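You operate a simulated robot arm through the tools that you are given. There is no shell and no other tool. Be economical: measure what you need, move in short steps, check, and stop when the job is done.

Carry out the task below with a simulated robot arm. There is one attempt and no reset: what you move stays moved.

## Task
Close the open pot, wipe the smear, draw the plate back, lock the stop.
Fine: wipe with the blue pad and put it back; the stop stays at its mark. Set down upright: blue pad. What is to be rubbed or washed off counts as gone when no trace of it is left.

The check looks at the end state, three seconds after you hand in, the way a careful person would. Anything else that was tipped, shoved, dropped, spilled or broken makes it a failure.

## Robot
A 6-joint arm with a two-finger parallel gripper, fixed in place. Base frame: the origin is at the foot of the arm, x ahead of it, y to its left, z up; the work surface is at about z = 918. Lengths are in mm, angles in degrees, forces in N, time in s.
With the tool pointing down near the work surface it reaches from about 220 to 620 mm from the base axis. Its first joint turns from -66.0 to 66.0 degrees. Payload 2.7 kg.
Tool frame: the origin (TCP) lies between the finger pads and is the grasp point; the fingertips stand 23 mm ahead of it; z points along the fingers, y is the line along which they close. The gripper opens to 94 mm. The fingers are 38 mm wide and 10 mm thick; the gripper's body (54 by 96 mm) begins 39 mm behind the TCP.
Orientation is that of the tool frame in the base frame, as a unit quaternion [w, x, y, z]. With the fingers straight down and closing along the base's y, the tool's x points along the base's -x, its y along +y and its z along -z.

## Interface
- The arm moves only by the tool step_arm. Its argument "deltas" is a list of rows, each an object of numbers (a shift or turn left out is 0, a gripper value left out holds the last): "rx", "ry", "rz": the turn, a rotation vector about the tool's x, y, z in degrees; "tx", "ty", "tz": the shift along the tool's x, y, z in m; "hand": the opening, from 0 (shut) to 1 (fully open). In form: [{"rx": .., "ry": .., "rz": .., "tx": .., "ty": .., "tz": .., "hand": ..}, ...]. A call has 1 to 8 rows; each row is the pose to reach, as a shift and turn from the pose commanded when the call began, along the tool's axes at that moment. Each row takes 0.2 s and may step no farther than 50 mm and 8.6 degrees from the row before; otherwise, or with a gripper value out of range, the whole call is refused. A pose out of reach is approached as far as the arm can. The call stops where the force on the tool passes 70 N (or 10 N more than at its start, if that is more) or the arm is blocked; 0.2 s more then pass. Each finger travels about 45 mm/s and halts on what it meets, pressing with about 36 N; the grip force reading is that of the motor and also rises with nothing between the fingers. The clock runs only during rows and for 0.2 s after the last one: add rows that repeat a pose to give the fingers time. The reply holds the time, the measured pose of the TCP, the force on the tool along the base axes, the opening and the grip force, in the units named above and with some noise, with the torque about the TCP (base axes, N m) and any sound that the robot's microphone picked up, and new pictures: "views" is both (left out), scene, wrist or none.
- Cameras (640 x 400 px; columns grow to the right, rows downward): "scene" is fixed at [93.4, -443.5, 1405.5]; the picture's right is [0.71, -0.70, 0.00], its down [-0.39, -0.39, -0.84] and it looks along [0.59, 0.59, -0.55] (base axes); focal length 267 px, centre (320, 200). "wrist" rides on the gripper at [86, 16, -74] in the tool frame; the picture's right is [-0.18, 0.98, 0.00], its down [-0.58, -0.11, -0.81] and it looks along [-0.79, -0.15, 0.59] (tool axes); focal length 243 px, centre (320, 200). There is no depth. A picture from a camera that has moved, and an enlarged one, comes with that camera's place and axes in the base frame and with its lens. The place of the scene camera against the robot may be out by one fixed shift of up to 18 mm in any direction.
- enlarge(camera, box): a new picture of the part [left, top, right, bottom] of that camera's present view, enlarged. No time passes.
- close_job(): hands the job in; it is judged then, once.

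Go step by step. Nothing tells you positions but the pictures and the camera data: compare them with the known pose of the tool, close in by small moves and look again before you grip or let go. The budget is 120 turns and 200 pictures, counting those below and the enlarged ones. Unless the task says otherwise, let go and move clear before handing in, and close with one line.

The tools are called after "Request:" as name(argument=value, ...) on one line, values as JSON. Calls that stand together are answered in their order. step_arm: Moves the arm, as the interface text tells. Its arguments: {"type":"object","properties":{"deltas":{"type":"array"},"views":{"type":"string","enum":["both","scene","wrist","none"]}},"required":["deltas"]} The other tools are called the same way: enlarge (camera, box) takes an enlarged picture of a part of a camera's view; close_job () hands the job in.

At the start:

```text
t: 0.0
position: [358.0, -14.5, 1261.5]
tcp_rot: [0.0, 0.0, 1.0, 0.0]
ft_force: [0.3, -0.2, -0.6]
wrist_torque: [0.01, -0.07, 0.02]
gripper_width: 94.1
gripper_force: 0.0
```

scene: 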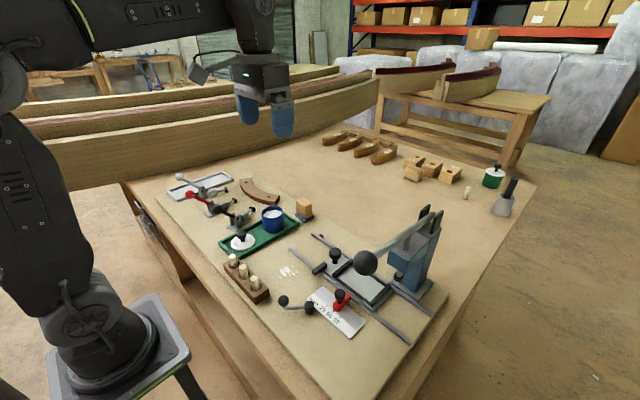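
wrist: 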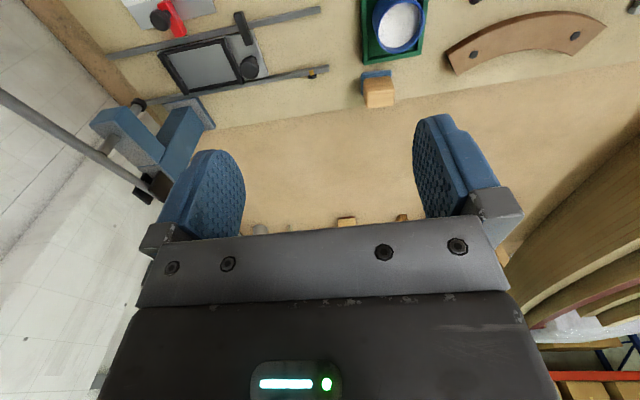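

I see a bench with an open blue pot in a green tray and its lid beside it, a smear, a press with a sliding plate, and a red stop on a scale. I'll enlarge to identify the parts first.

Request:
enlarge(camera="scene", box=[160, 160, 320, 260])

Request:
enlarge(camera="scene", box=[210, 220, 370, 320])

Request:
enlarge(camera="scene", box=[270, 200, 462, 350])

Request:
enlarge(camera="wrist", box=[80, 0, 340, 160])

```text
4.00 times, centred on (240, 210) of scene
camera zoom: at [93.4, -443.5, 1405.5], right [0.71, -0.7, 0.0], down [-0.39, -0.39, -0.84], along [0.59, 0.59, -0.55], focal length 1069 px, centre (640, 160)
```

zoom: 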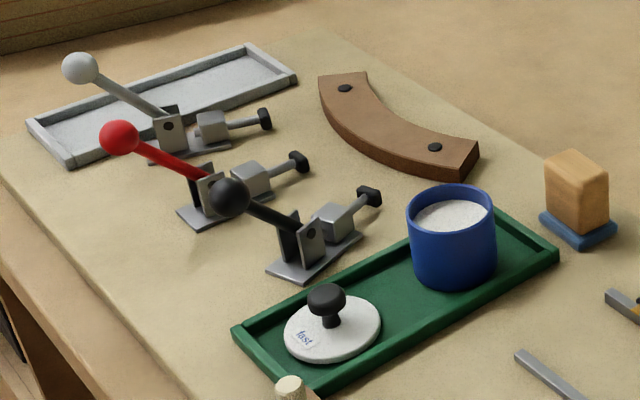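

```text
4.00 times, centred on (290, 270) of scene
camera zoom: at [93.4, -443.5, 1405.5], right [0.71, -0.7, 0.0], down [-0.39, -0.39, -0.84], along [0.59, 0.59, -0.55], focal length 1069 px, centre (440, -80)
```

zoom: 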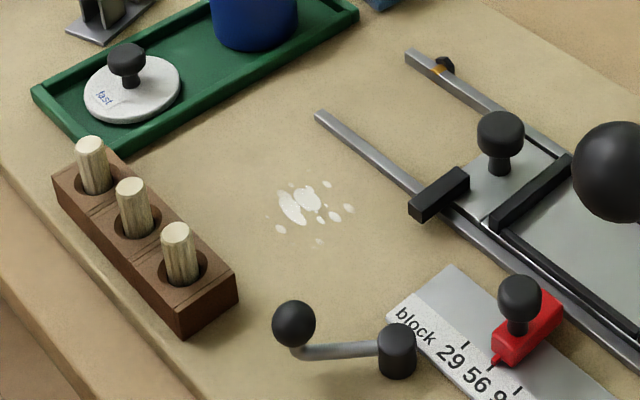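

```text
2.67 times, centred on (366, 275) of scene
camera zoom: at [93.4, -443.5, 1405.5], right [0.71, -0.7, 0.0], down [-0.39, -0.39, -0.84], along [0.59, 0.59, -0.55], focal length 712 px, centre (197, 0)
```

zoom: 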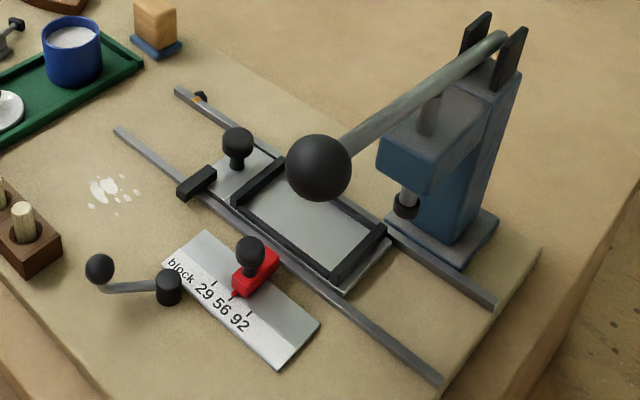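

```text
2.46 times, centred on (210, 80) of wrist
camera zoom: at [271.8, 0.3, 1336.0], right [0.18, 0.98, 0.0], down [0.58, -0.11, 0.81], along [0.79, -0.15, -0.59], focal length 597 px, centre (591, 495)
```

zoom: 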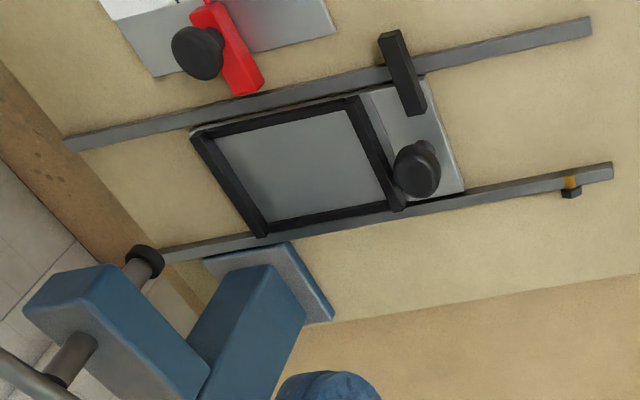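

The open pot (blue) is near [421,75], its lid near [321,68], and the blue-soled pad near [518,49]. The smear is near [348,-86], the plate knob near [442,-145], and the lock lever's pivot near [304,-202]. I'll move closer for a better look at the lever and stop.

Request:
step_arm(deltas=[{"tx": 0.025, "ty": -0.021, "tz": 0.028}, {"tx": 0.05, "ty": -0.042, "tz": 0.056}, {"tx": 0.075, "ty": -0.063, "tz": 0.084}, {"tx": 0.1, "ty": -0.085, "tz": 0.111}, {"tx": 0.1, "ty": -0.085, "tz": 0.111}], views="wrist")

```text
t: 1.2
position: [253.1, -100.0, 1154.2]
tcp_rot: [0.0, -0.001, 1.0, 0.0]
ft_force: [0.9, 0.3, -0.8]
wrist_torque: [0.01, -0.03, -0.01]
gripper_width: 94.0
gripper_force: 0.1
camera wrist: at [167.0, -84.6, 1227.9], right [0.18, 0.98, 0.0], down [0.58, -0.11, 0.81], along [0.79, -0.15, -0.59], focal length 243 px, centre (320, 200)
```

wrist: 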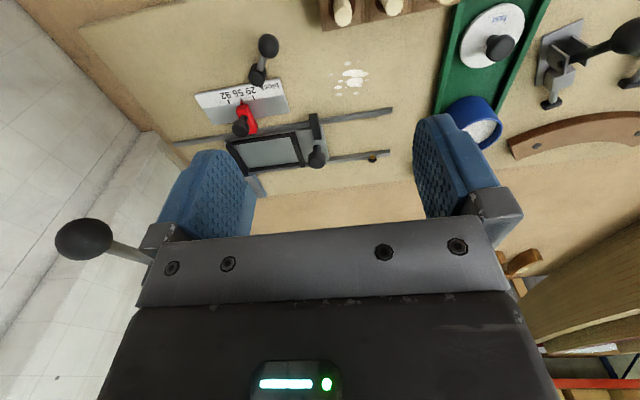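

Request:
enlarge(camera="wrist", box=[180, 20, 340, 120])

Request:
enlarge(camera="wrist", box=[220, 90, 412, 210])

Request:
enlarge(camera="wrist", box=[420, 0, 580, 160])

Request:
enlarge(camera="scene", box=[320, 120, 540, 260])

```text
4.00 times, centred on (260, 70) of wrist
camera zoom: at [167.0, -84.6, 1227.9], right [0.18, 0.98, 0.0], down [0.58, -0.11, 0.81], along [0.79, -0.15, -0.59], focal length 970 px, centre (560, 720)
```

zoom: 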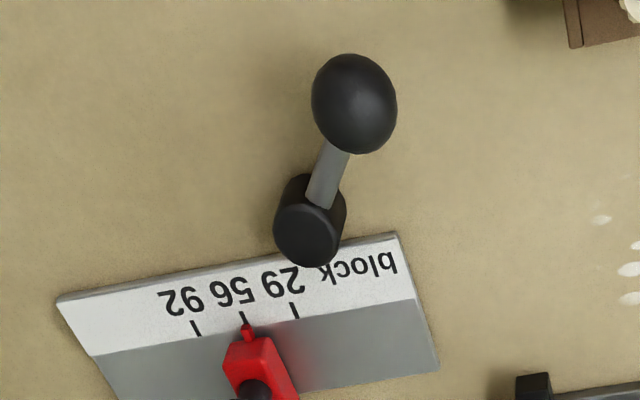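

```text
3.33 times, centred on (316, 150) of wrist
camera zoom: at [167.0, -84.6, 1227.9], right [0.18, 0.98, 0.0], down [0.58, -0.11, 0.81], along [0.79, -0.15, -0.59], focal length 809 px, centre (333, 367)
```

zoom: 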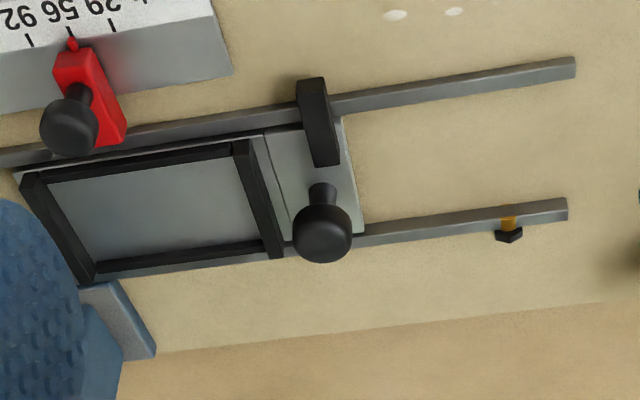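

```text
2.50 times, centred on (500, 80) of wrist
camera zoom: at [167.0, -84.6, 1227.9], right [0.18, 0.98, 0.0], down [0.58, -0.11, 0.81], along [0.79, -0.15, -0.59], focal length 606 px, centre (-130, 500)
```

zoom: 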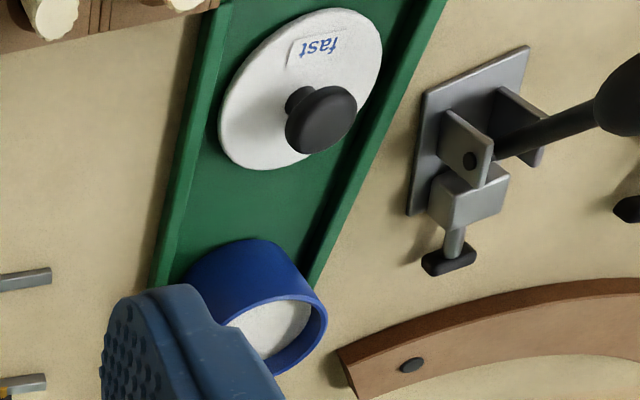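

```text
2.86 times, centred on (430, 190) of scene
camera zoom: at [93.4, -443.5, 1405.5], right [0.71, -0.7, 0.0], down [-0.39, -0.39, -0.84], along [0.59, 0.59, -0.55], focal length 763 px, centre (6, 229)
```

zoom: 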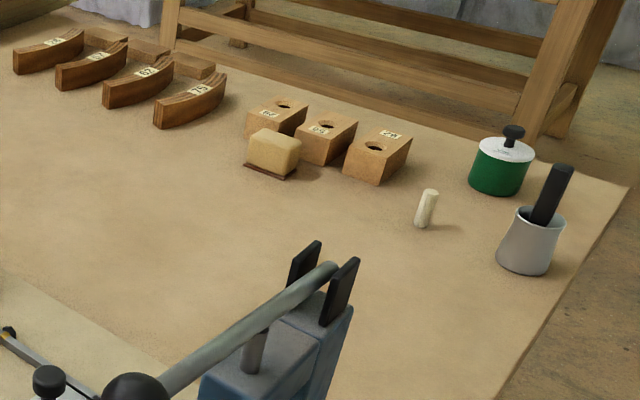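

The lid knob should be at about [306,78] by the wrist camera; the scene camera seems shifted by some 15 mm. I'll move above the lid with the gripper half open.

Request:
step_arm(deltas=[{"tx": -0.01, "ty": 0.045, "tz": 0.0, "hand": 0.5}, {"tx": -0.025, "ty": 0.09, "tz": 0.01, "hand": 0.5}, {"tx": -0.04, "ty": 0.13, "tz": 0.03, "hand": 0.5}, {"tx": -0.045, "ty": 0.16, "tz": 0.06, "hand": 0.5}, {"tx": -0.053, "ty": 0.178, "tz": 0.1, "hand": 0.5}, {"tx": -0.053, "ty": 0.178, "tz": 0.12, "hand": 0.5}, {"tx": -0.053, "ty": 0.178, "tz": 0.12, "hand": 0.5}])

```text
t: 2.8
position: [308.1, 77.8, 1032.1]
tcp_rot: [0.0, 0.0, 1.0, 0.0]
ft_force: [0.2, -1.6, 1.0]
wrist_torque: [0.02, -0.03, -0.03]
gripper_width: 47.0
gripper_force: 0.0
camera wrist: at [222.3, 93.4, 1105.7], right [0.18, 0.98, 0.0], down [0.58, -0.11, 0.81], along [0.79, -0.15, -0.59], focal length 243 px, centre (320, 200)
```

scene: 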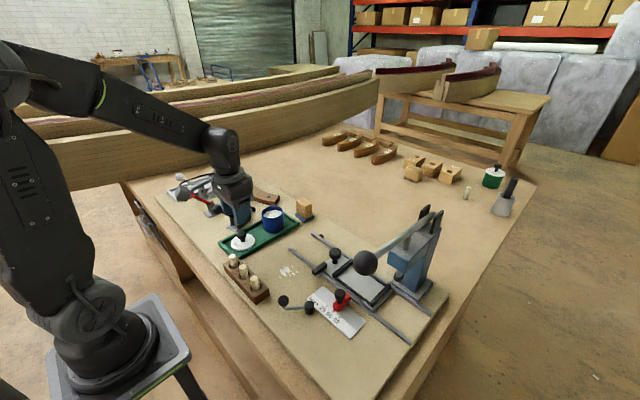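
wrist: 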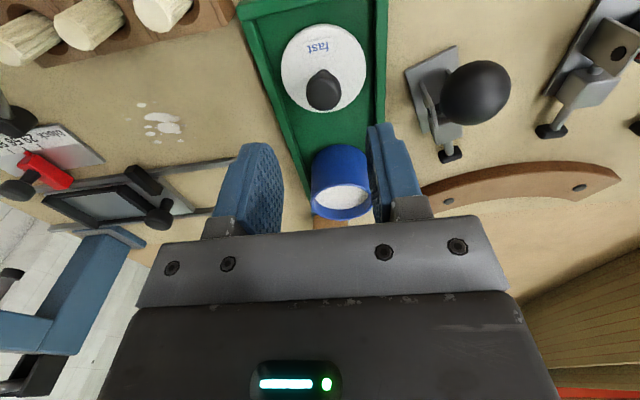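

The knob projects to about [307,79], right under the TCP. I'll descend part-way and check.

Request:
step_arm(deltas=[{"tx": 0.001, "ty": 0.001, "tz": 0.025}, {"tx": 0.001, "ty": 0.001, "tz": 0.045}, {"tx": 0.001, "ty": 0.001, "tz": 0.05}, {"tx": 0.001, "ty": 0.001, "tz": 0.05}])

Request:
enlarge(camera="scene", box=[200, 180, 320, 260])

```text
t: 3.8
position: [310.1, 80.4, 979.5]
tcp_rot: [-0.001, 0.0, 1.0, 0.0]
ft_force: [0.7, -1.0, 0.7]
wrist_torque: [-0.01, -0.02, -0.02]
gripper_width: 47.0
gripper_force: 0.1
camera wrist: at [223.7, 95.6, 1054.6], right [0.18, 0.98, 0.0], down [0.58, -0.11, 0.81], along [0.79, -0.15, -0.59], focal length 243 px, centre (320, 200)
```

scene: 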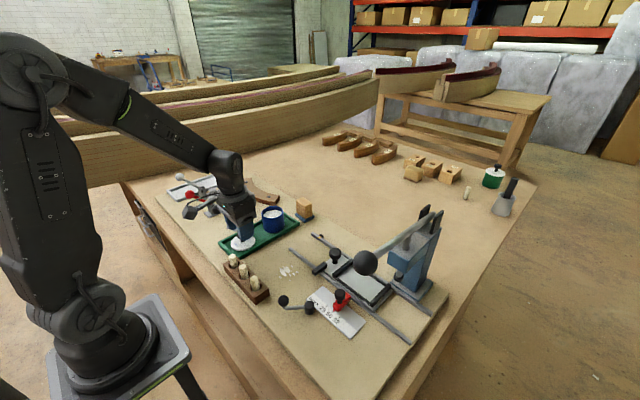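
wrist: 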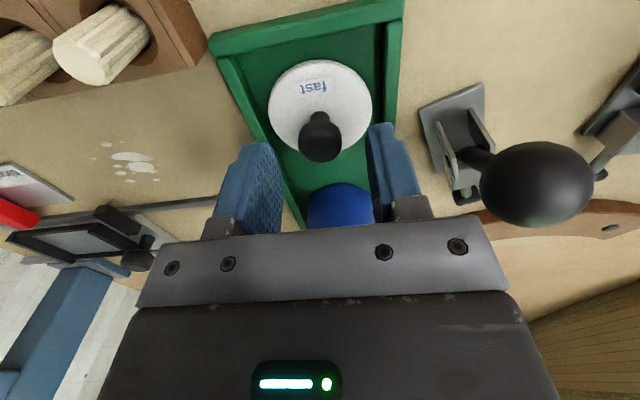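

```text
5.00 times, centred on (260, 220) of scene
camera zoom: at [93.4, -443.5, 1405.5], right [0.71, -0.7, 0.0], down [-0.39, -0.39, -0.84], along [0.59, 0.59, -0.55], focal length 1336 px, centre (620, 100)
```

zoom: 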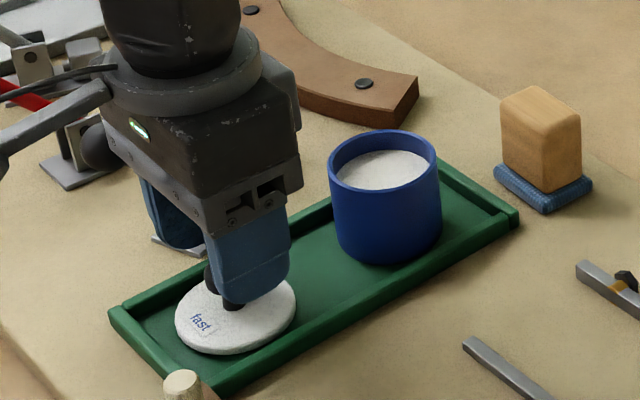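

The knob is between the fingers. I'll descend to about z 962 and close.

Request:
step_arm(deltas=[{"tx": 0.002, "tz": 0.01}, {"tx": 0.002, "tz": 0.018}, {"tx": 0.002, "tz": 0.018, "hand": 0.3}, {"tx": 0.002, "tz": 0.018, "hand": 0.1}, {"tx": 0.002, "tz": 0.018, "hand": 0.1}, {"tx": 0.002, "tz": 0.018, "hand": 0.1}])

Request:
enlarge(camera="scene", box=[200, 180, 320, 260])

```text
t: 5.2
position: [308.8, 79.5, 962.7]
tcp_rot: [0.0, 0.0, 1.0, 0.0]
ft_force: [0.3, 0.8, 0.2]
wrist_torque: [0.0, 0.0, 0.01]
gripper_width: 21.2
gripper_force: 35.8
camera wrist: at [222.5, 94.8, 1037.6], right [0.18, 0.98, 0.0], down [0.58, -0.11, 0.81], along [0.79, -0.15, -0.59], focal length 243 px, centre (320, 200)
```

scene: 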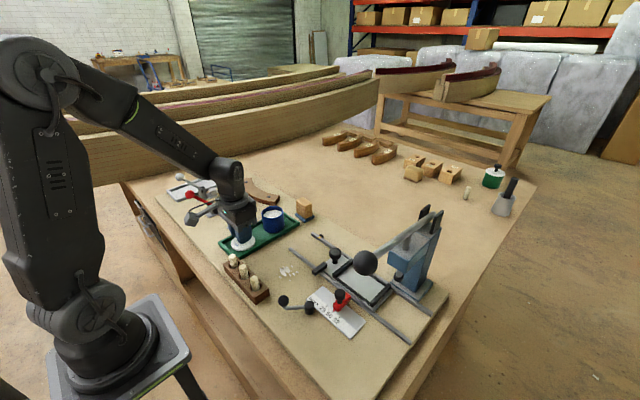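
wrist: 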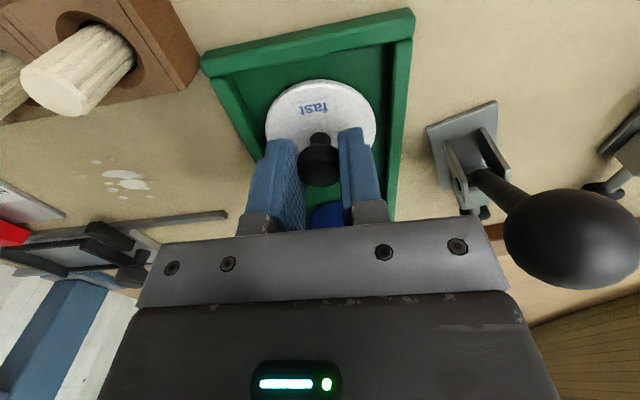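

```text
5.00 times, centred on (260, 220) of scene
camera zoom: at [93.4, -443.5, 1405.5], right [0.71, -0.7, 0.0], down [-0.39, -0.39, -0.84], along [0.59, 0.59, -0.55], focal length 1336 px, centre (620, 100)
```

zoom: 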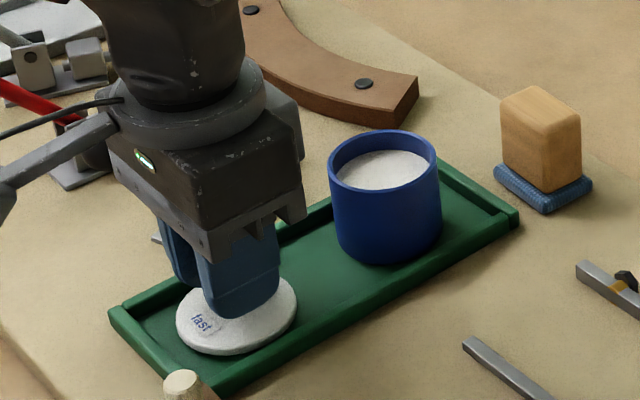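

The lid knob is gripped at 21 mm. I'll lift it and look at the pot.

Request:
step_arm(deltas=[{"tz": -0.02}, {"tz": -0.05}, {"tz": -0.08}, {"tz": -0.1}, {"tz": -0.1}])

Request:
enlarge(camera="wrist", box=[240, 60, 432, 220])

Request:
enlarge(camera="scene", box=[200, 160, 320, 260])

```text
t: 6.4
position: [308.0, 78.6, 1061.7]
tcp_rot: [0.0, 0.0, 1.0, -0.001]
ft_force: [0.6, -0.2, -0.7]
wrist_torque: [-0.01, 0.0, 0.0]
gripper_width: 20.8
gripper_force: 36.2
camera wrist: at [222.1, 95.5, 1136.8], right [0.18, 0.98, 0.0], down [0.58, -0.11, 0.81], along [0.79, -0.15, -0.59], focal length 243 px, centre (320, 200)
```

scene: 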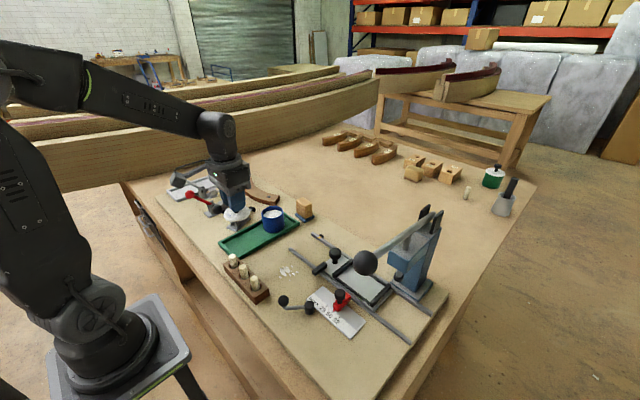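
wrist: 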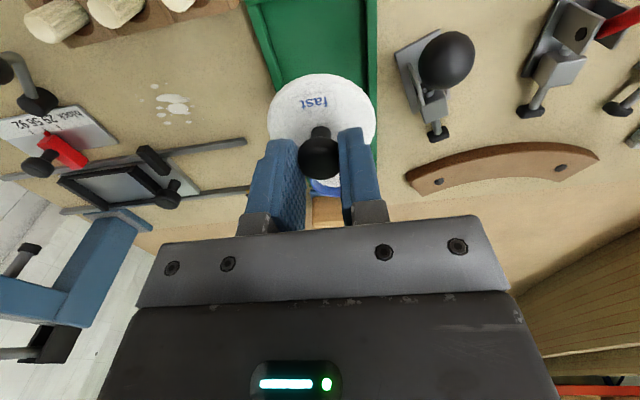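

```text
2.50 times, centred on (336, 140) of wrist
camera zoom: at [222.1, 95.5, 1136.8], right [0.18, 0.98, 0.0], down [0.58, -0.11, 0.81], along [0.79, -0.15, -0.59], focal length 606 px, centre (280, 350)
```

zoom: 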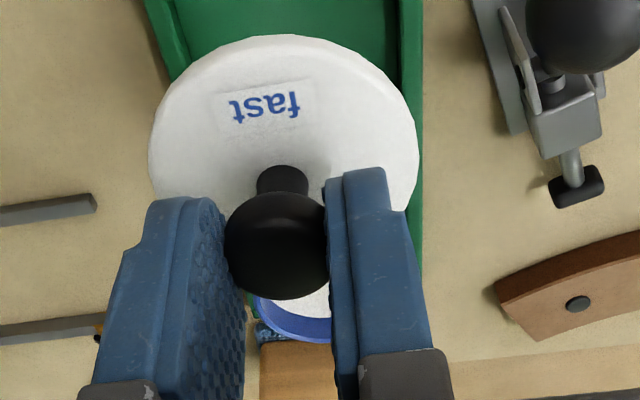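

```text
4.00 times, centred on (260, 210) of scene
camera zoom: at [93.4, -443.5, 1405.5], right [0.71, -0.7, 0.0], down [-0.39, -0.39, -0.84], along [0.59, 0.59, -0.55], focal length 1069 px, centre (560, 160)
```

zoom: 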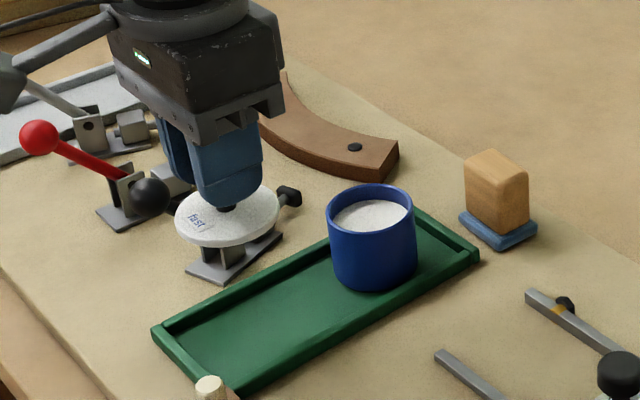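

The lid is held level. I'll sidestep so that the wrist camera sees the pot unobstructed.

Request:
step_arm(deltas=[{"tx": -0.01, "ty": -0.035}, {"tx": -0.025, "ty": -0.075}, {"tx": -0.025, "ty": -0.075}], views="wrist")

Request:
enlarge(camera="wrist", box=[340, 60, 532, 220])

```text
t: 7.2
position: [330.4, 3.0, 1062.2]
tcp_rot: [0.0, 0.0, 1.0, 0.0]
ft_force: [-0.1, -0.3, -0.3]
wrist_torque: [-0.01, 0.0, -0.01]
gripper_width: 21.2
gripper_force: 36.2
camera wrist: at [244.1, 18.3, 1136.9], right [0.18, 0.98, 0.0], down [0.58, -0.11, 0.81], along [0.79, -0.15, -0.59], focal length 243 px, centre (320, 200)
```

wrist: 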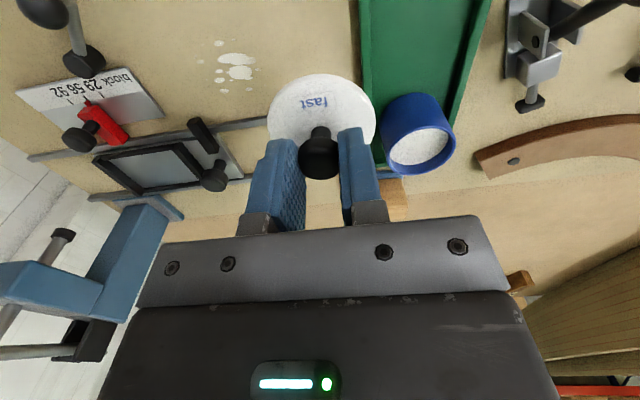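

```text
2.50 times, centred on (436, 140) of wrist
camera zoom: at [244.1, 18.3, 1136.9], right [0.18, 0.98, 0.0], down [0.58, -0.11, 0.81], along [0.79, -0.15, -0.59], focal length 606 px, centre (30, 350)
```

zoom: 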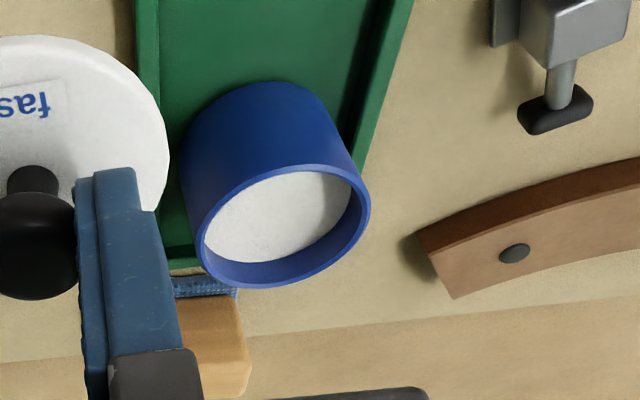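

The pot's rim is centred near [410,80.5] at about z 969, and the lid is slightly behind the TCP. I'll move the lid over the pot, staying about 25 mm above it.

Request:
step_arm(deltas=[{"tx": -0.03, "ty": 0.025}, {"tx": -0.06, "ty": 0.055}, {"tx": -0.083, "ty": 0.078}, {"tx": -0.083, "ty": 0.078, "tz": 0.015}, {"tx": -0.083, "ty": 0.078, "tz": 0.025}, {"tx": -0.083, "ty": 0.078, "tz": 0.025}])

Request:
enlarge(camera="scene", box=[220, 160, 320, 260])

Request:
enlarge(camera="wrist", box=[220, 0, 412, 160])

```text
t: 8.6
position: [415.5, 82.0, 1037.3]
tcp_rot: [0.0, 0.001, 1.0, 0.001]
ft_force: [0.7, -0.1, 0.5]
wrist_torque: [-0.02, 0.01, -0.01]
gripper_width: 21.1
gripper_force: 35.7
camera wrist: at [329.1, 97.6, 1112.2], right [0.18, 0.98, 0.0], down [0.58, -0.11, 0.81], along [0.79, -0.15, -0.59], focal length 243 px, centre (320, 200)
```

scene: 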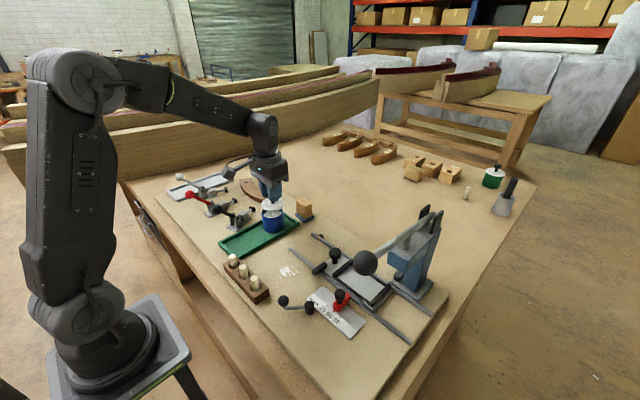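
wrist: 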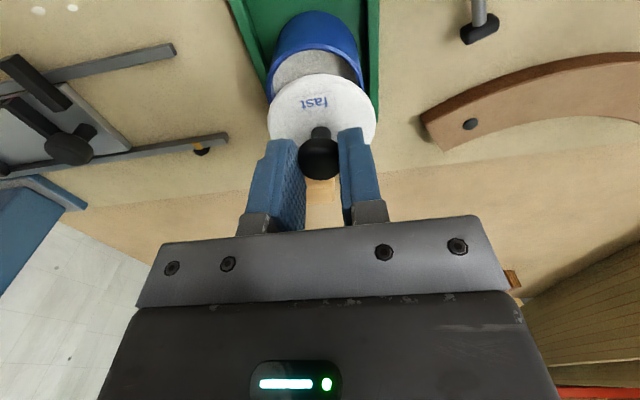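

```text
4.00 times, centred on (270, 210) of scene
camera zoom: at [93.4, -443.5, 1405.5], right [0.71, -0.7, 0.0], down [-0.39, -0.39, -0.84], along [0.59, 0.59, -0.55], focal length 1069 px, centre (520, 160)
```

zoom: 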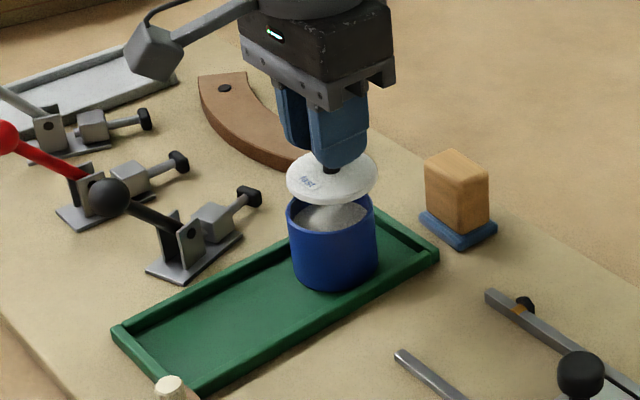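

```text
2.50 times, centred on (316, 80) of wrist
camera zoom: at [329.1, 97.6, 1112.2], right [0.18, 0.98, 0.0], down [0.58, -0.11, 0.81], along [0.79, -0.15, -0.59], focal length 606 px, centre (330, 500)
```

zoom: 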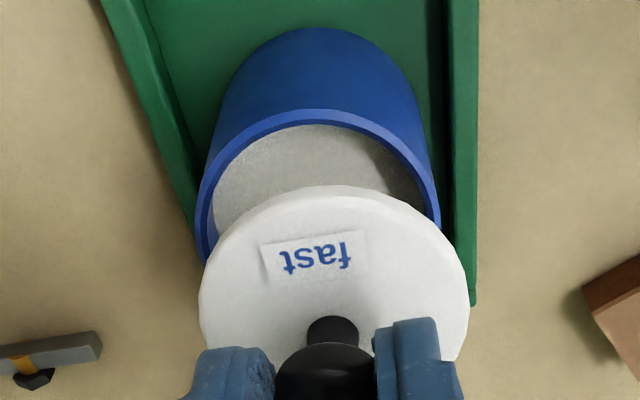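

The lid looks about 2–3 mm too far in +y and perhaps a bit in +x. I'll correct, lower closer and check again.

Request:
step_arm(deltas=[{"tx": 0.003, "ty": -0.0025}, {"tx": 0.003, "ty": -0.0025, "tz": 0.018}, {"tx": 0.003, "ty": -0.0025, "tz": 0.018}], views="none")

Request:
enlarge(camera="scene", box=[245, 180, 301, 236])

Request:
enlarge(camera="wrist", box=[240, 0, 400, 140])

```text
t: 9.4
position: [412.9, 80.0, 1020.1]
tcp_rot: [0.002, 0.0, 1.0, 0.0]
ft_force: [-2.7, 0.9, 12.8]
wrist_torque: [-0.23, 0.0, -0.03]
gripper_width: 20.8
gripper_force: 36.4
```

```text
7.14 times, centred on (273, 208) of scene
camera zoom: at [93.2, -443.5, 1405.5], right [0.71, -0.7, 0.0], down [-0.39, -0.39, -0.84], along [0.59, 0.59, -0.55], focal length 1909 px, centre (656, 143)
```

zoom: 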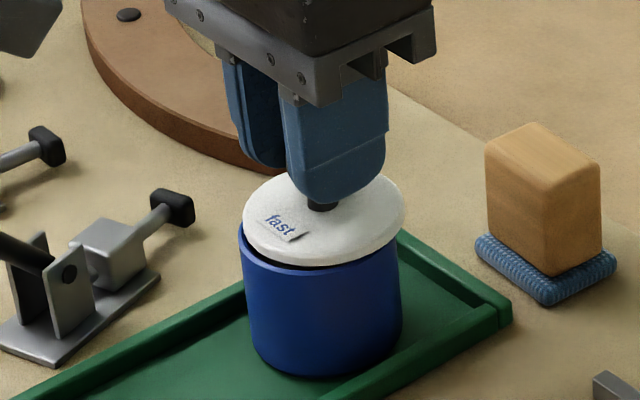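

```text
2.86 times, centred on (320, 70) of wrist
camera zoom: at [326.3, 95.2, 1094.3], right [0.18, 0.98, 0.0], down [0.58, -0.11, 0.81], along [0.79, -0.15, -0.59], focal length 693 px, centre (320, 571)
```

zoom: 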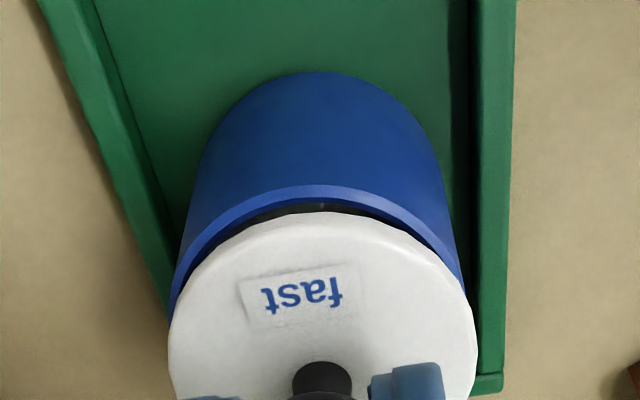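

The lid's plug is touching the rim at 13 N and is still off by about 3–4 mm in x. I'll raise it slightly, shift it and lower gently.

Request:
step_arm(deltas=[{"tz": -0.005}, {"tx": 0.0038, "ty": -0.0008, "tz": -0.005}, {"tx": 0.0038, "ty": -0.0008, "tz": -0.001}, {"tx": 0.0038, "ty": -0.0008, "tz": 0.001}, {"tx": 0.0038, "ty": -0.0008, "tz": 0.001}], views="none")

Request:
enlarge(camera="scene", box=[245, 180, 301, 236])

Request:
enlarge(camera="wrist", box=[240, 0, 400, 140])

```text
t: 10.6
position: [407.8, 79.2, 1018.1]
tcp_rot: [0.001, 0.0, 1.0, 0.001]
ft_force: [-1.6, 2.6, 2.1]
wrist_torque: [0.05, 0.03, 0.02]
gripper_width: 21.2
gripper_force: 36.3
```

```text
7.14 times, centred on (273, 208) of scene
camera zoom: at [93.4, -443.4, 1405.5], right [0.71, -0.7, 0.0], down [-0.39, -0.39, -0.84], along [0.59, 0.59, -0.55], focal length 1909 px, centre (656, 143)
```

zoom: 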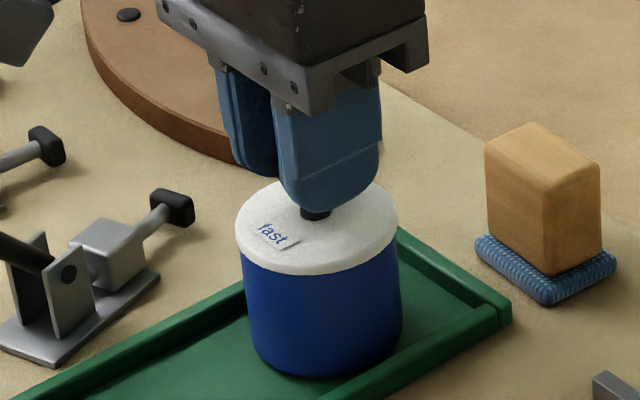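

```text
2.86 times, centred on (320, 70) of wrist
camera zoom: at [322.7, 94.6, 1092.7], right [0.18, 0.98, 0.0], down [0.58, -0.11, 0.81], along [0.79, -0.15, -0.59], focal length 693 px, centre (320, 571)
```

zoom: 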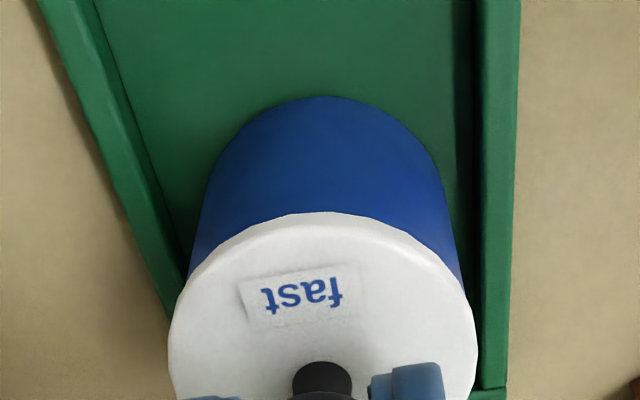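

It now looks centred. I'll press down a little to confirm it is seated.

Request:
step_arm(deltas=[{"tz": 0.0015}, {"tz": 0.003}, {"tz": 0.004}], views="none")

Request:
enlarge(camera="scene", box=[245, 180, 301, 236])

```text
t: 11.4
position: [410.1, 78.9, 1016.6]
tcp_rot: [0.004, 0.0, 1.0, -0.001]
ft_force: [-8.8, -1.8, 31.8]
wrist_torque: [-0.06, 0.7, -0.01]
gripper_width: 21.3
gripper_force: 36.0
```

```text
7.14 times, centred on (273, 208) of scene
camera zoom: at [92.8, -443.6, 1405.5], right [0.71, -0.7, 0.0], down [-0.39, -0.39, -0.84], along [0.59, 0.59, -0.55], focal length 1909 px, centre (656, 143)
```

zoom: 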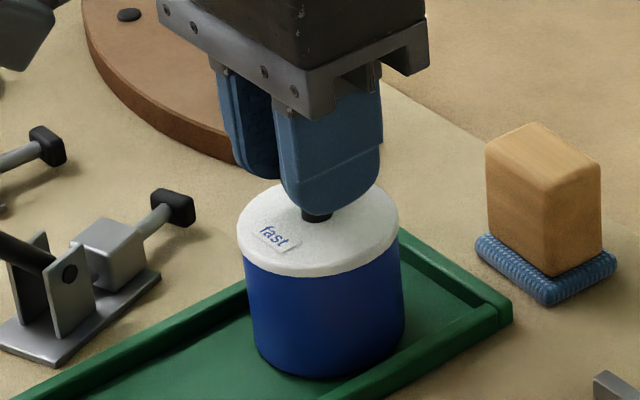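

The lid is seated flush. I'll relieve the pressure, release and rise clear.

Request:
step_arm(deltas=[{"tz": -0.004}, {"tz": -0.004, "hand": 0.35}, {"tz": -0.004, "hand": 0.45}, {"tz": -0.004, "hand": 0.45}, {"tz": -0.03, "hand": 0.45}, {"tz": -0.07, "hand": 0.45}, {"tz": -0.1, "hand": 0.45}, {"tz": -0.1, "hand": 0.45}])

Request:
enlarge(camera="scene", box=[220, 170, 330, 250])

```text
t: 13.2
position: [407.6, 77.0, 1113.6]
tcp_rot: [0.0, 0.0, 1.0, 0.0]
ft_force: [0.6, 0.3, -0.2]
wrist_torque: [0.03, -0.01, -0.03]
gripper_width: 42.3
gripper_force: 0.0
heard: snap
camera wrist: at [322.0, 93.4, 1187.8], right [0.18, 0.98, 0.0], down [0.58, -0.11, 0.81], along [0.79, -0.15, -0.59], focal length 243 px, centre (320, 200)
```

scene: 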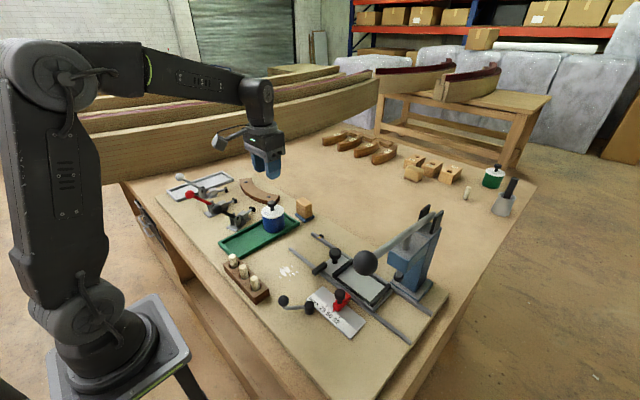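
wrist: 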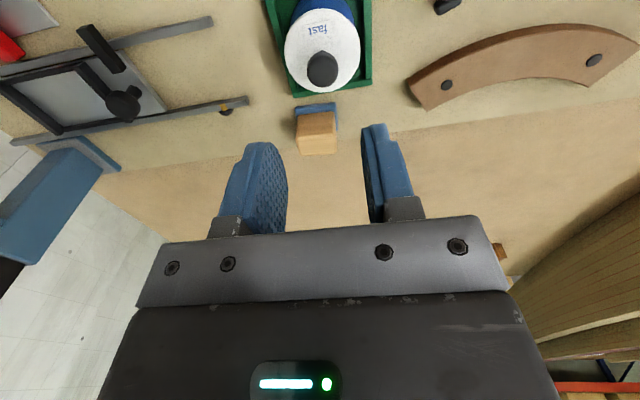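

```text
5.00 times, centred on (275, 210) of scene
camera zoom: at [93.4, -443.5, 1405.5], right [0.71, -0.7, 0.0], down [-0.39, -0.39, -0.84], along [0.59, 0.59, -0.55], focal length 1336 px, centre (545, 150)
```

zoom: 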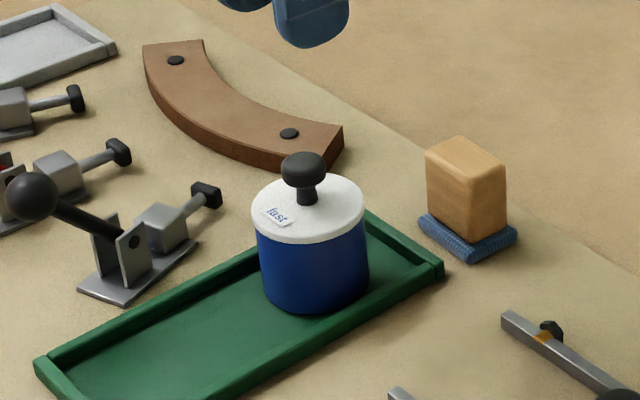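

A "snap" was heard, so the lid is fast. Now I'll look at the blue pad.

Request:
enlarge(camera="wrist", box=[270, 80, 370, 180])

Request:
enlarge(camera="scene", box=[280, 180, 330, 230])

```text
4.00 times, centred on (320, 130) of wrist
camera zoom: at [322.0, 93.4, 1187.8], right [0.18, 0.98, 0.0], down [0.58, -0.11, 0.81], along [0.79, -0.15, -0.59], focal length 970 px, centre (320, 480)
```

zoom: 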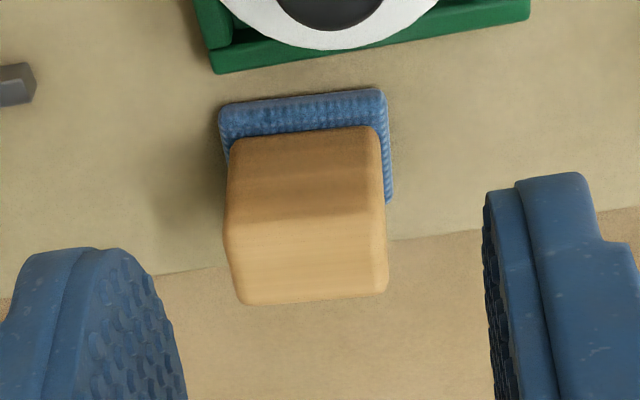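

```text
8.00 times, centred on (305, 205) of scene
camera zoom: at [93.4, -443.5, 1405.5], right [0.71, -0.7, 0.0], down [-0.39, -0.39, -0.84], along [0.59, 0.59, -0.55], focal length 2138 px, centre (440, 160)
```

zoom: 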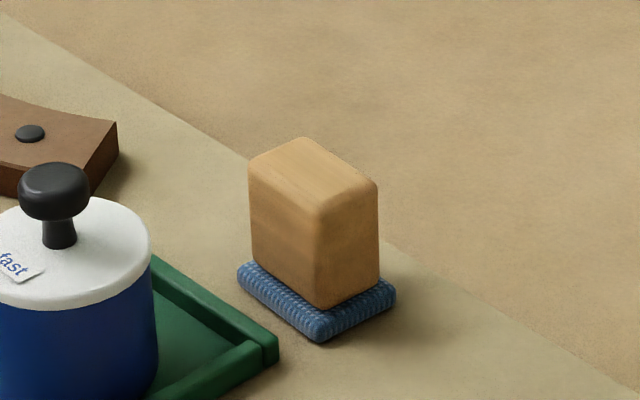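

The pad's block is centred near [506,55], 30 by 43 mm, with its top at about z 972 and yawed about -4.5°. To keep the wrist camera away from the lid knob, I'll grip with the tool turned about 85° so that the fingers close along x.

Request:
step_arm(deltas=[{"rz": -8.5, "tx": -0.015, "ty": -0.01}, {"rz": -17, "tx": -0.03, "ty": -0.015}, {"rz": -25.5, "tx": -0.045, "ty": -0.022}, {"rz": -34, "tx": -0.06, "ty": -0.022}, {"rz": -42.5, "tx": -0.075, "ty": -0.022}, {"rz": -51, "tx": -0.09, "ty": -0.022}, {"rz": -59.5, "tx": -0.098, "ty": -0.022}, {"rz": -68, "tx": -0.098, "ty": -0.022}], views="none")

Request:
step_arm(deltas=[{"rz": -8.5, "hand": 0.6}, {"rz": -17.5, "tz": 0.01, "hand": 0.6}], views="none")

```text
t: 15.0
position: [508.7, 55.7, 1113.6]
tcp_rot: [0.0, -0.561, 0.828, 0.0]
ft_force: [1.0, -0.2, 0.1]
wrist_torque: [0.02, 0.01, 0.01]
gripper_width: 42.7
gripper_force: 0.0
```

```text
refused: row 2 steps farther than a row can; nothing moved
```

Request:
step_arm(deltas=[{"rz": -8.5, "hand": 0.6}, {"rz": -17, "hand": 0.6}, {"rz": -17.3, "tz": 0.03, "hand": 0.6}, {"rz": -17.3, "tz": 0.03, "hand": 0.6}])

Request:
enlarge(camera="scene", box=[260, 150, 360, 250])

```text
t: 16.0
position: [506.5, 54.5, 1084.7]
tcp_rot: [0.0, -0.678, 0.735, 0.0]
ft_force: [0.1, 0.1, 0.2]
wrist_torque: [0.0, -0.02, 0.05]
gripper_width: 56.4
gripper_force: 0.0
camera wrist: at [483.3, -30.3, 1158.8], right [-0.96, 0.26, 0.0], down [0.16, 0.57, 0.81], along [0.21, 0.78, -0.59], focal length 243 px, centre (320, 200)
```

scene: 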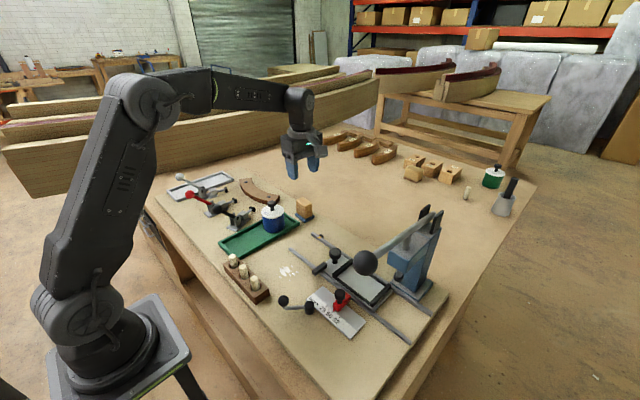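
wrist: 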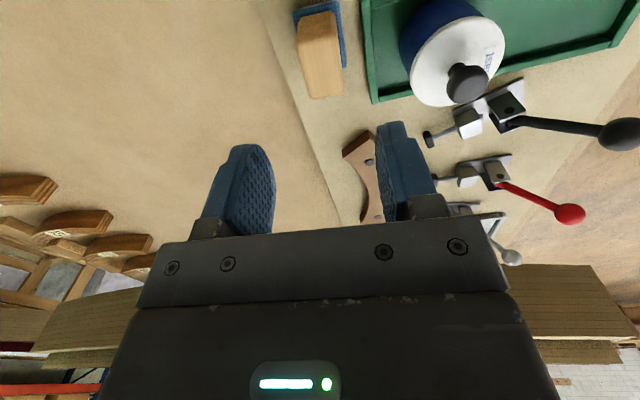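

```text
4.00 times, centred on (310, 200) of scene
camera zoom: at [93.4, -443.5, 1405.5], right [0.71, -0.7, 0.0], down [-0.39, -0.39, -0.84], along [0.59, 0.59, -0.55], focal length 1069 px, centre (360, 200)
```

zoom: 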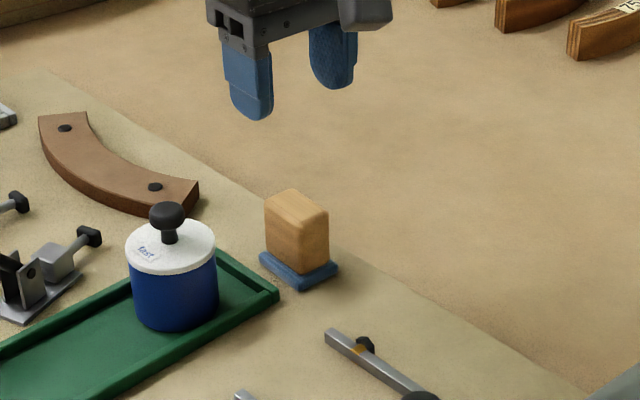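

Request:
enlarge(camera="wrist", box=[270, 0, 390, 110])

```text
3.64 times, centred on (330, 55) of wrist
camera zoom: at [483.3, -30.3, 1158.8], right [-0.96, 0.26, 0.0], down [0.16, 0.57, 0.81], along [0.21, 0.78, -0.59], focal length 882 px, centre (284, 727)
```

zoom: 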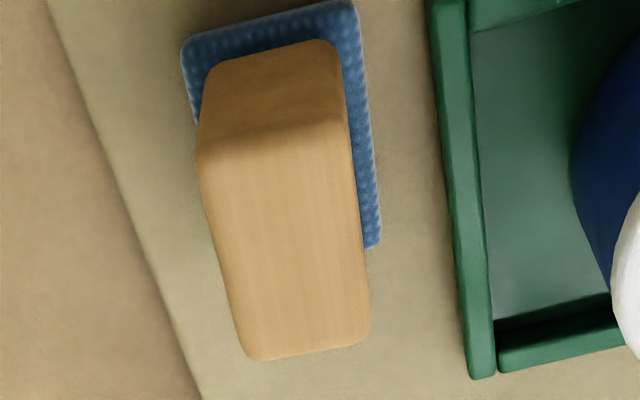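

The top face works out centred at [504.5,57]. I'll shift slightly and descend part-way to check.

Request:
step_arm(deltas=[{"tx": -0.0023, "ty": 0.0022, "tz": 0.04}, {"tx": -0.0023, "ty": 0.0022, "tz": 0.075}, {"tx": -0.0023, "ty": 0.0022, "tz": 0.085}, {"tx": -0.0023, "ty": 0.0022, "tz": 0.085}], views="wrist")

Request:
enlarge(camera="scene", box=[260, 160, 340, 240])

```text
t: 17.0
position: [504.8, 59.0, 999.2]
tcp_rot: [0.0, -0.677, 0.736, 0.0]
ft_force: [0.3, -1.5, 0.9]
wrist_torque: [0.02, -0.02, 0.03]
gripper_width: 56.5
gripper_force: 0.0
camera wrist: at [481.8, -26.6, 1073.6], right [-0.96, 0.26, 0.0], down [0.16, 0.57, 0.81], along [0.21, 0.78, -0.59], focal length 243 px, centre (320, 200)
```

wrist: 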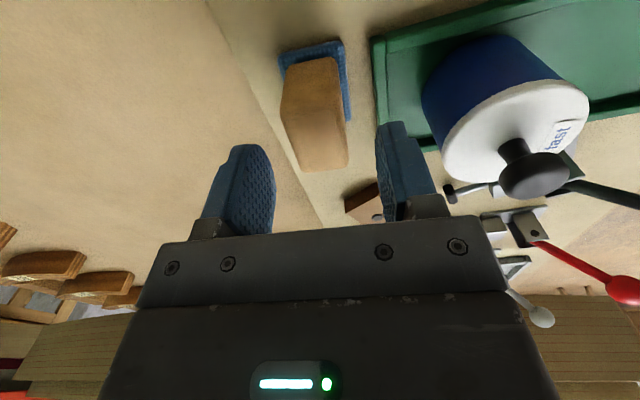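

```text
5.00 times, centred on (300, 200) of scene
camera zoom: at [93.4, -443.5, 1405.5], right [0.71, -0.7, 0.0], down [-0.39, -0.39, -0.84], along [0.59, 0.59, -0.55], focal length 1336 px, centre (420, 200)
```

zoom: 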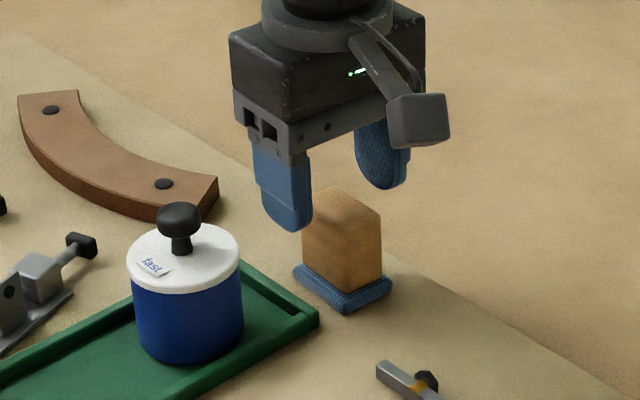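

Well aligned. I'll descend to z 960 and grip.

Request:
step_arm(deltas=[{"tz": 0.02}, {"tz": 0.038}, {"tz": 0.038, "hand": 0.4}, {"tz": 0.038, "hand": 0.2}, {"tz": 0.038, "hand": 0.2}, {"tz": 0.038, "hand": 0.2}], views="wrist")

Request:
enlarge(camera="scene", box=[260, 160, 340, 240])

```text
t: 18.4
position: [504.1, 60.2, 960.3]
tcp_rot: [0.0, -0.678, 0.735, 0.0]
ft_force: [0.4, 0.1, -0.5]
wrist_torque: [0.04, -0.05, 0.01]
gripper_width: 29.4
gripper_force: 36.3
camera wrist: at [481.6, -26.2, 1034.9], right [-0.96, 0.26, 0.0], down [0.16, 0.57, 0.81], along [0.21, 0.78, -0.59], focal length 243 px, centre (320, 200)
```

wrist: 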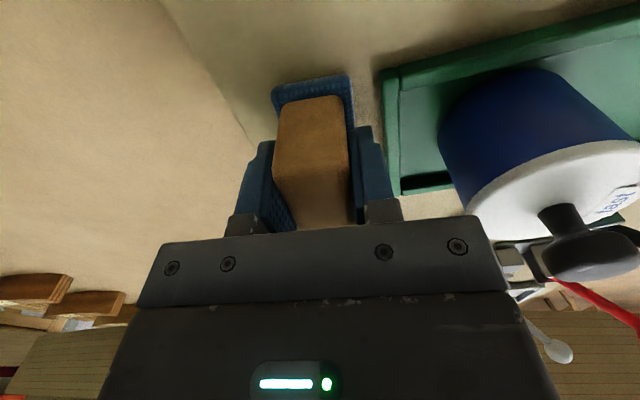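

```text
5.00 times, centred on (300, 200) of scene
camera zoom: at [93.4, -443.5, 1405.5], right [0.71, -0.7, 0.0], down [-0.39, -0.39, -0.84], along [0.59, 0.59, -0.55], focal length 1336 px, centre (420, 200)
```

zoom: 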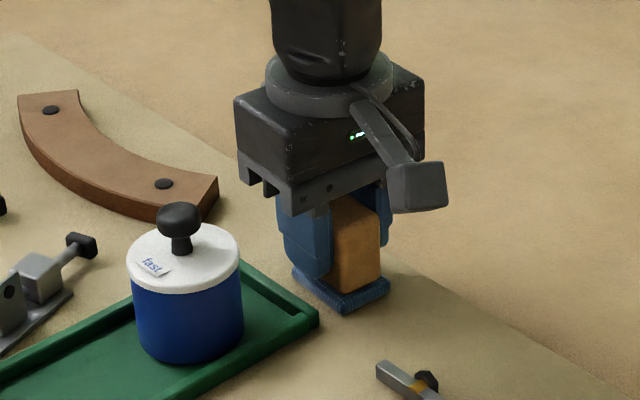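

The pad is gripped. I'll lift it and carry it over the smear, near [331,-72], staying high.

Request:
step_arm(deltas=[{"tz": -0.04}, {"tz": -0.085}, {"tx": 0.029, "ty": 0.0326, "tz": -0.09}, {"tx": 0.058, "ty": 0.0652, "tz": -0.09}, {"tx": 0.087, "ty": 0.0978, "tz": -0.09}, {"tx": 0.116, "ty": 0.1304, "tz": -0.09}, {"tx": 0.1453, "ty": 0.163, "tz": -0.085}, {"tx": 0.1453, "ty": 0.163, "tz": -0.06}])

Request:
enlarge(camera="scene", box=[220, 200, 360, 320])

```text
t: 20.2
position: [331.5, -72.4, 1023.7]
tcp_rot: [0.0, -0.677, 0.736, 0.0]
ft_force: [-0.6, 0.2, -0.7]
wrist_torque: [0.01, 0.0, 0.03]
gripper_width: 29.3
gripper_force: 35.5
camera wrist: at [308.7, -156.9, 1097.5], right [-0.96, 0.26, 0.0], down [0.16, 0.57, 0.81], along [0.21, 0.78, -0.59], focal length 243 px, centre (320, 200)
```

scene: 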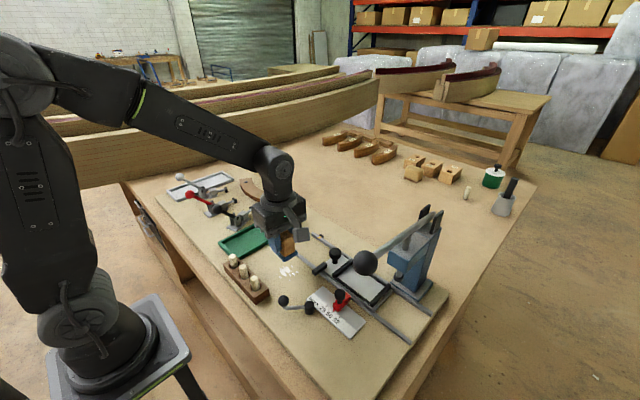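
wrist: 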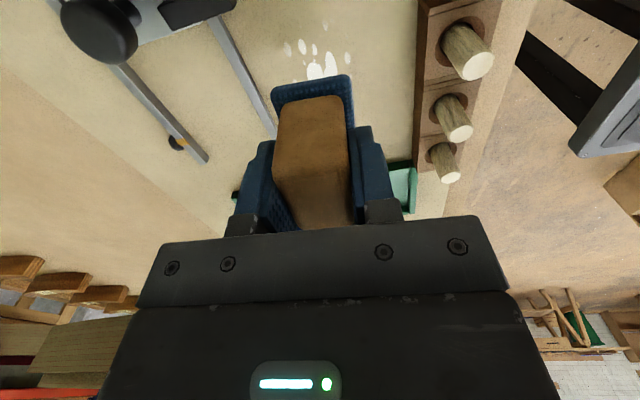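

```text
3.33 times, centred on (290, 260) of scene
camera zoom: at [93.4, -443.5, 1405.5], right [0.71, -0.7, 0.0], down [-0.39, -0.39, -0.84], along [0.59, 0.59, -0.55], focal length 891 px, centre (420, 0)
```

zoom: 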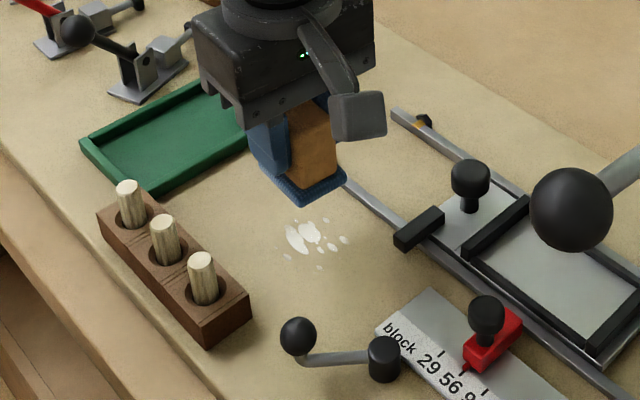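

The smear spans roughly x 312–352 and y -105 to -45. I'll lower until the pad is in light contact.

Request:
step_arm(deltas=[{"tz": 0.03}, {"tz": 0.055}, {"tz": 0.06}, {"tz": 0.062}, {"tz": 0.062}], views="wrist")

```text
t: 21.4
position: [331.8, -71.6, 960.2]
tcp_rot: [0.0, -0.677, 0.736, 0.001]
ft_force: [0.7, -0.8, -0.7]
wrist_torque: [-0.02, -0.03, 0.01]
gripper_width: 29.3
gripper_force: 35.8
camera wrist: at [308.8, -157.5, 1034.9], right [-0.96, 0.26, 0.0], down [0.16, 0.57, 0.81], along [0.21, 0.78, -0.59], focal length 243 px, centre (320, 200)
```

wrist: 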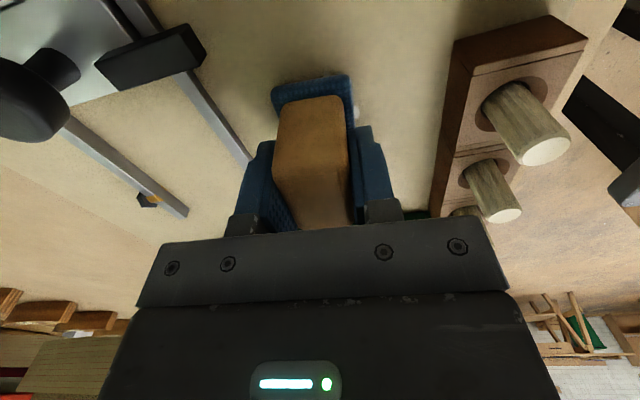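

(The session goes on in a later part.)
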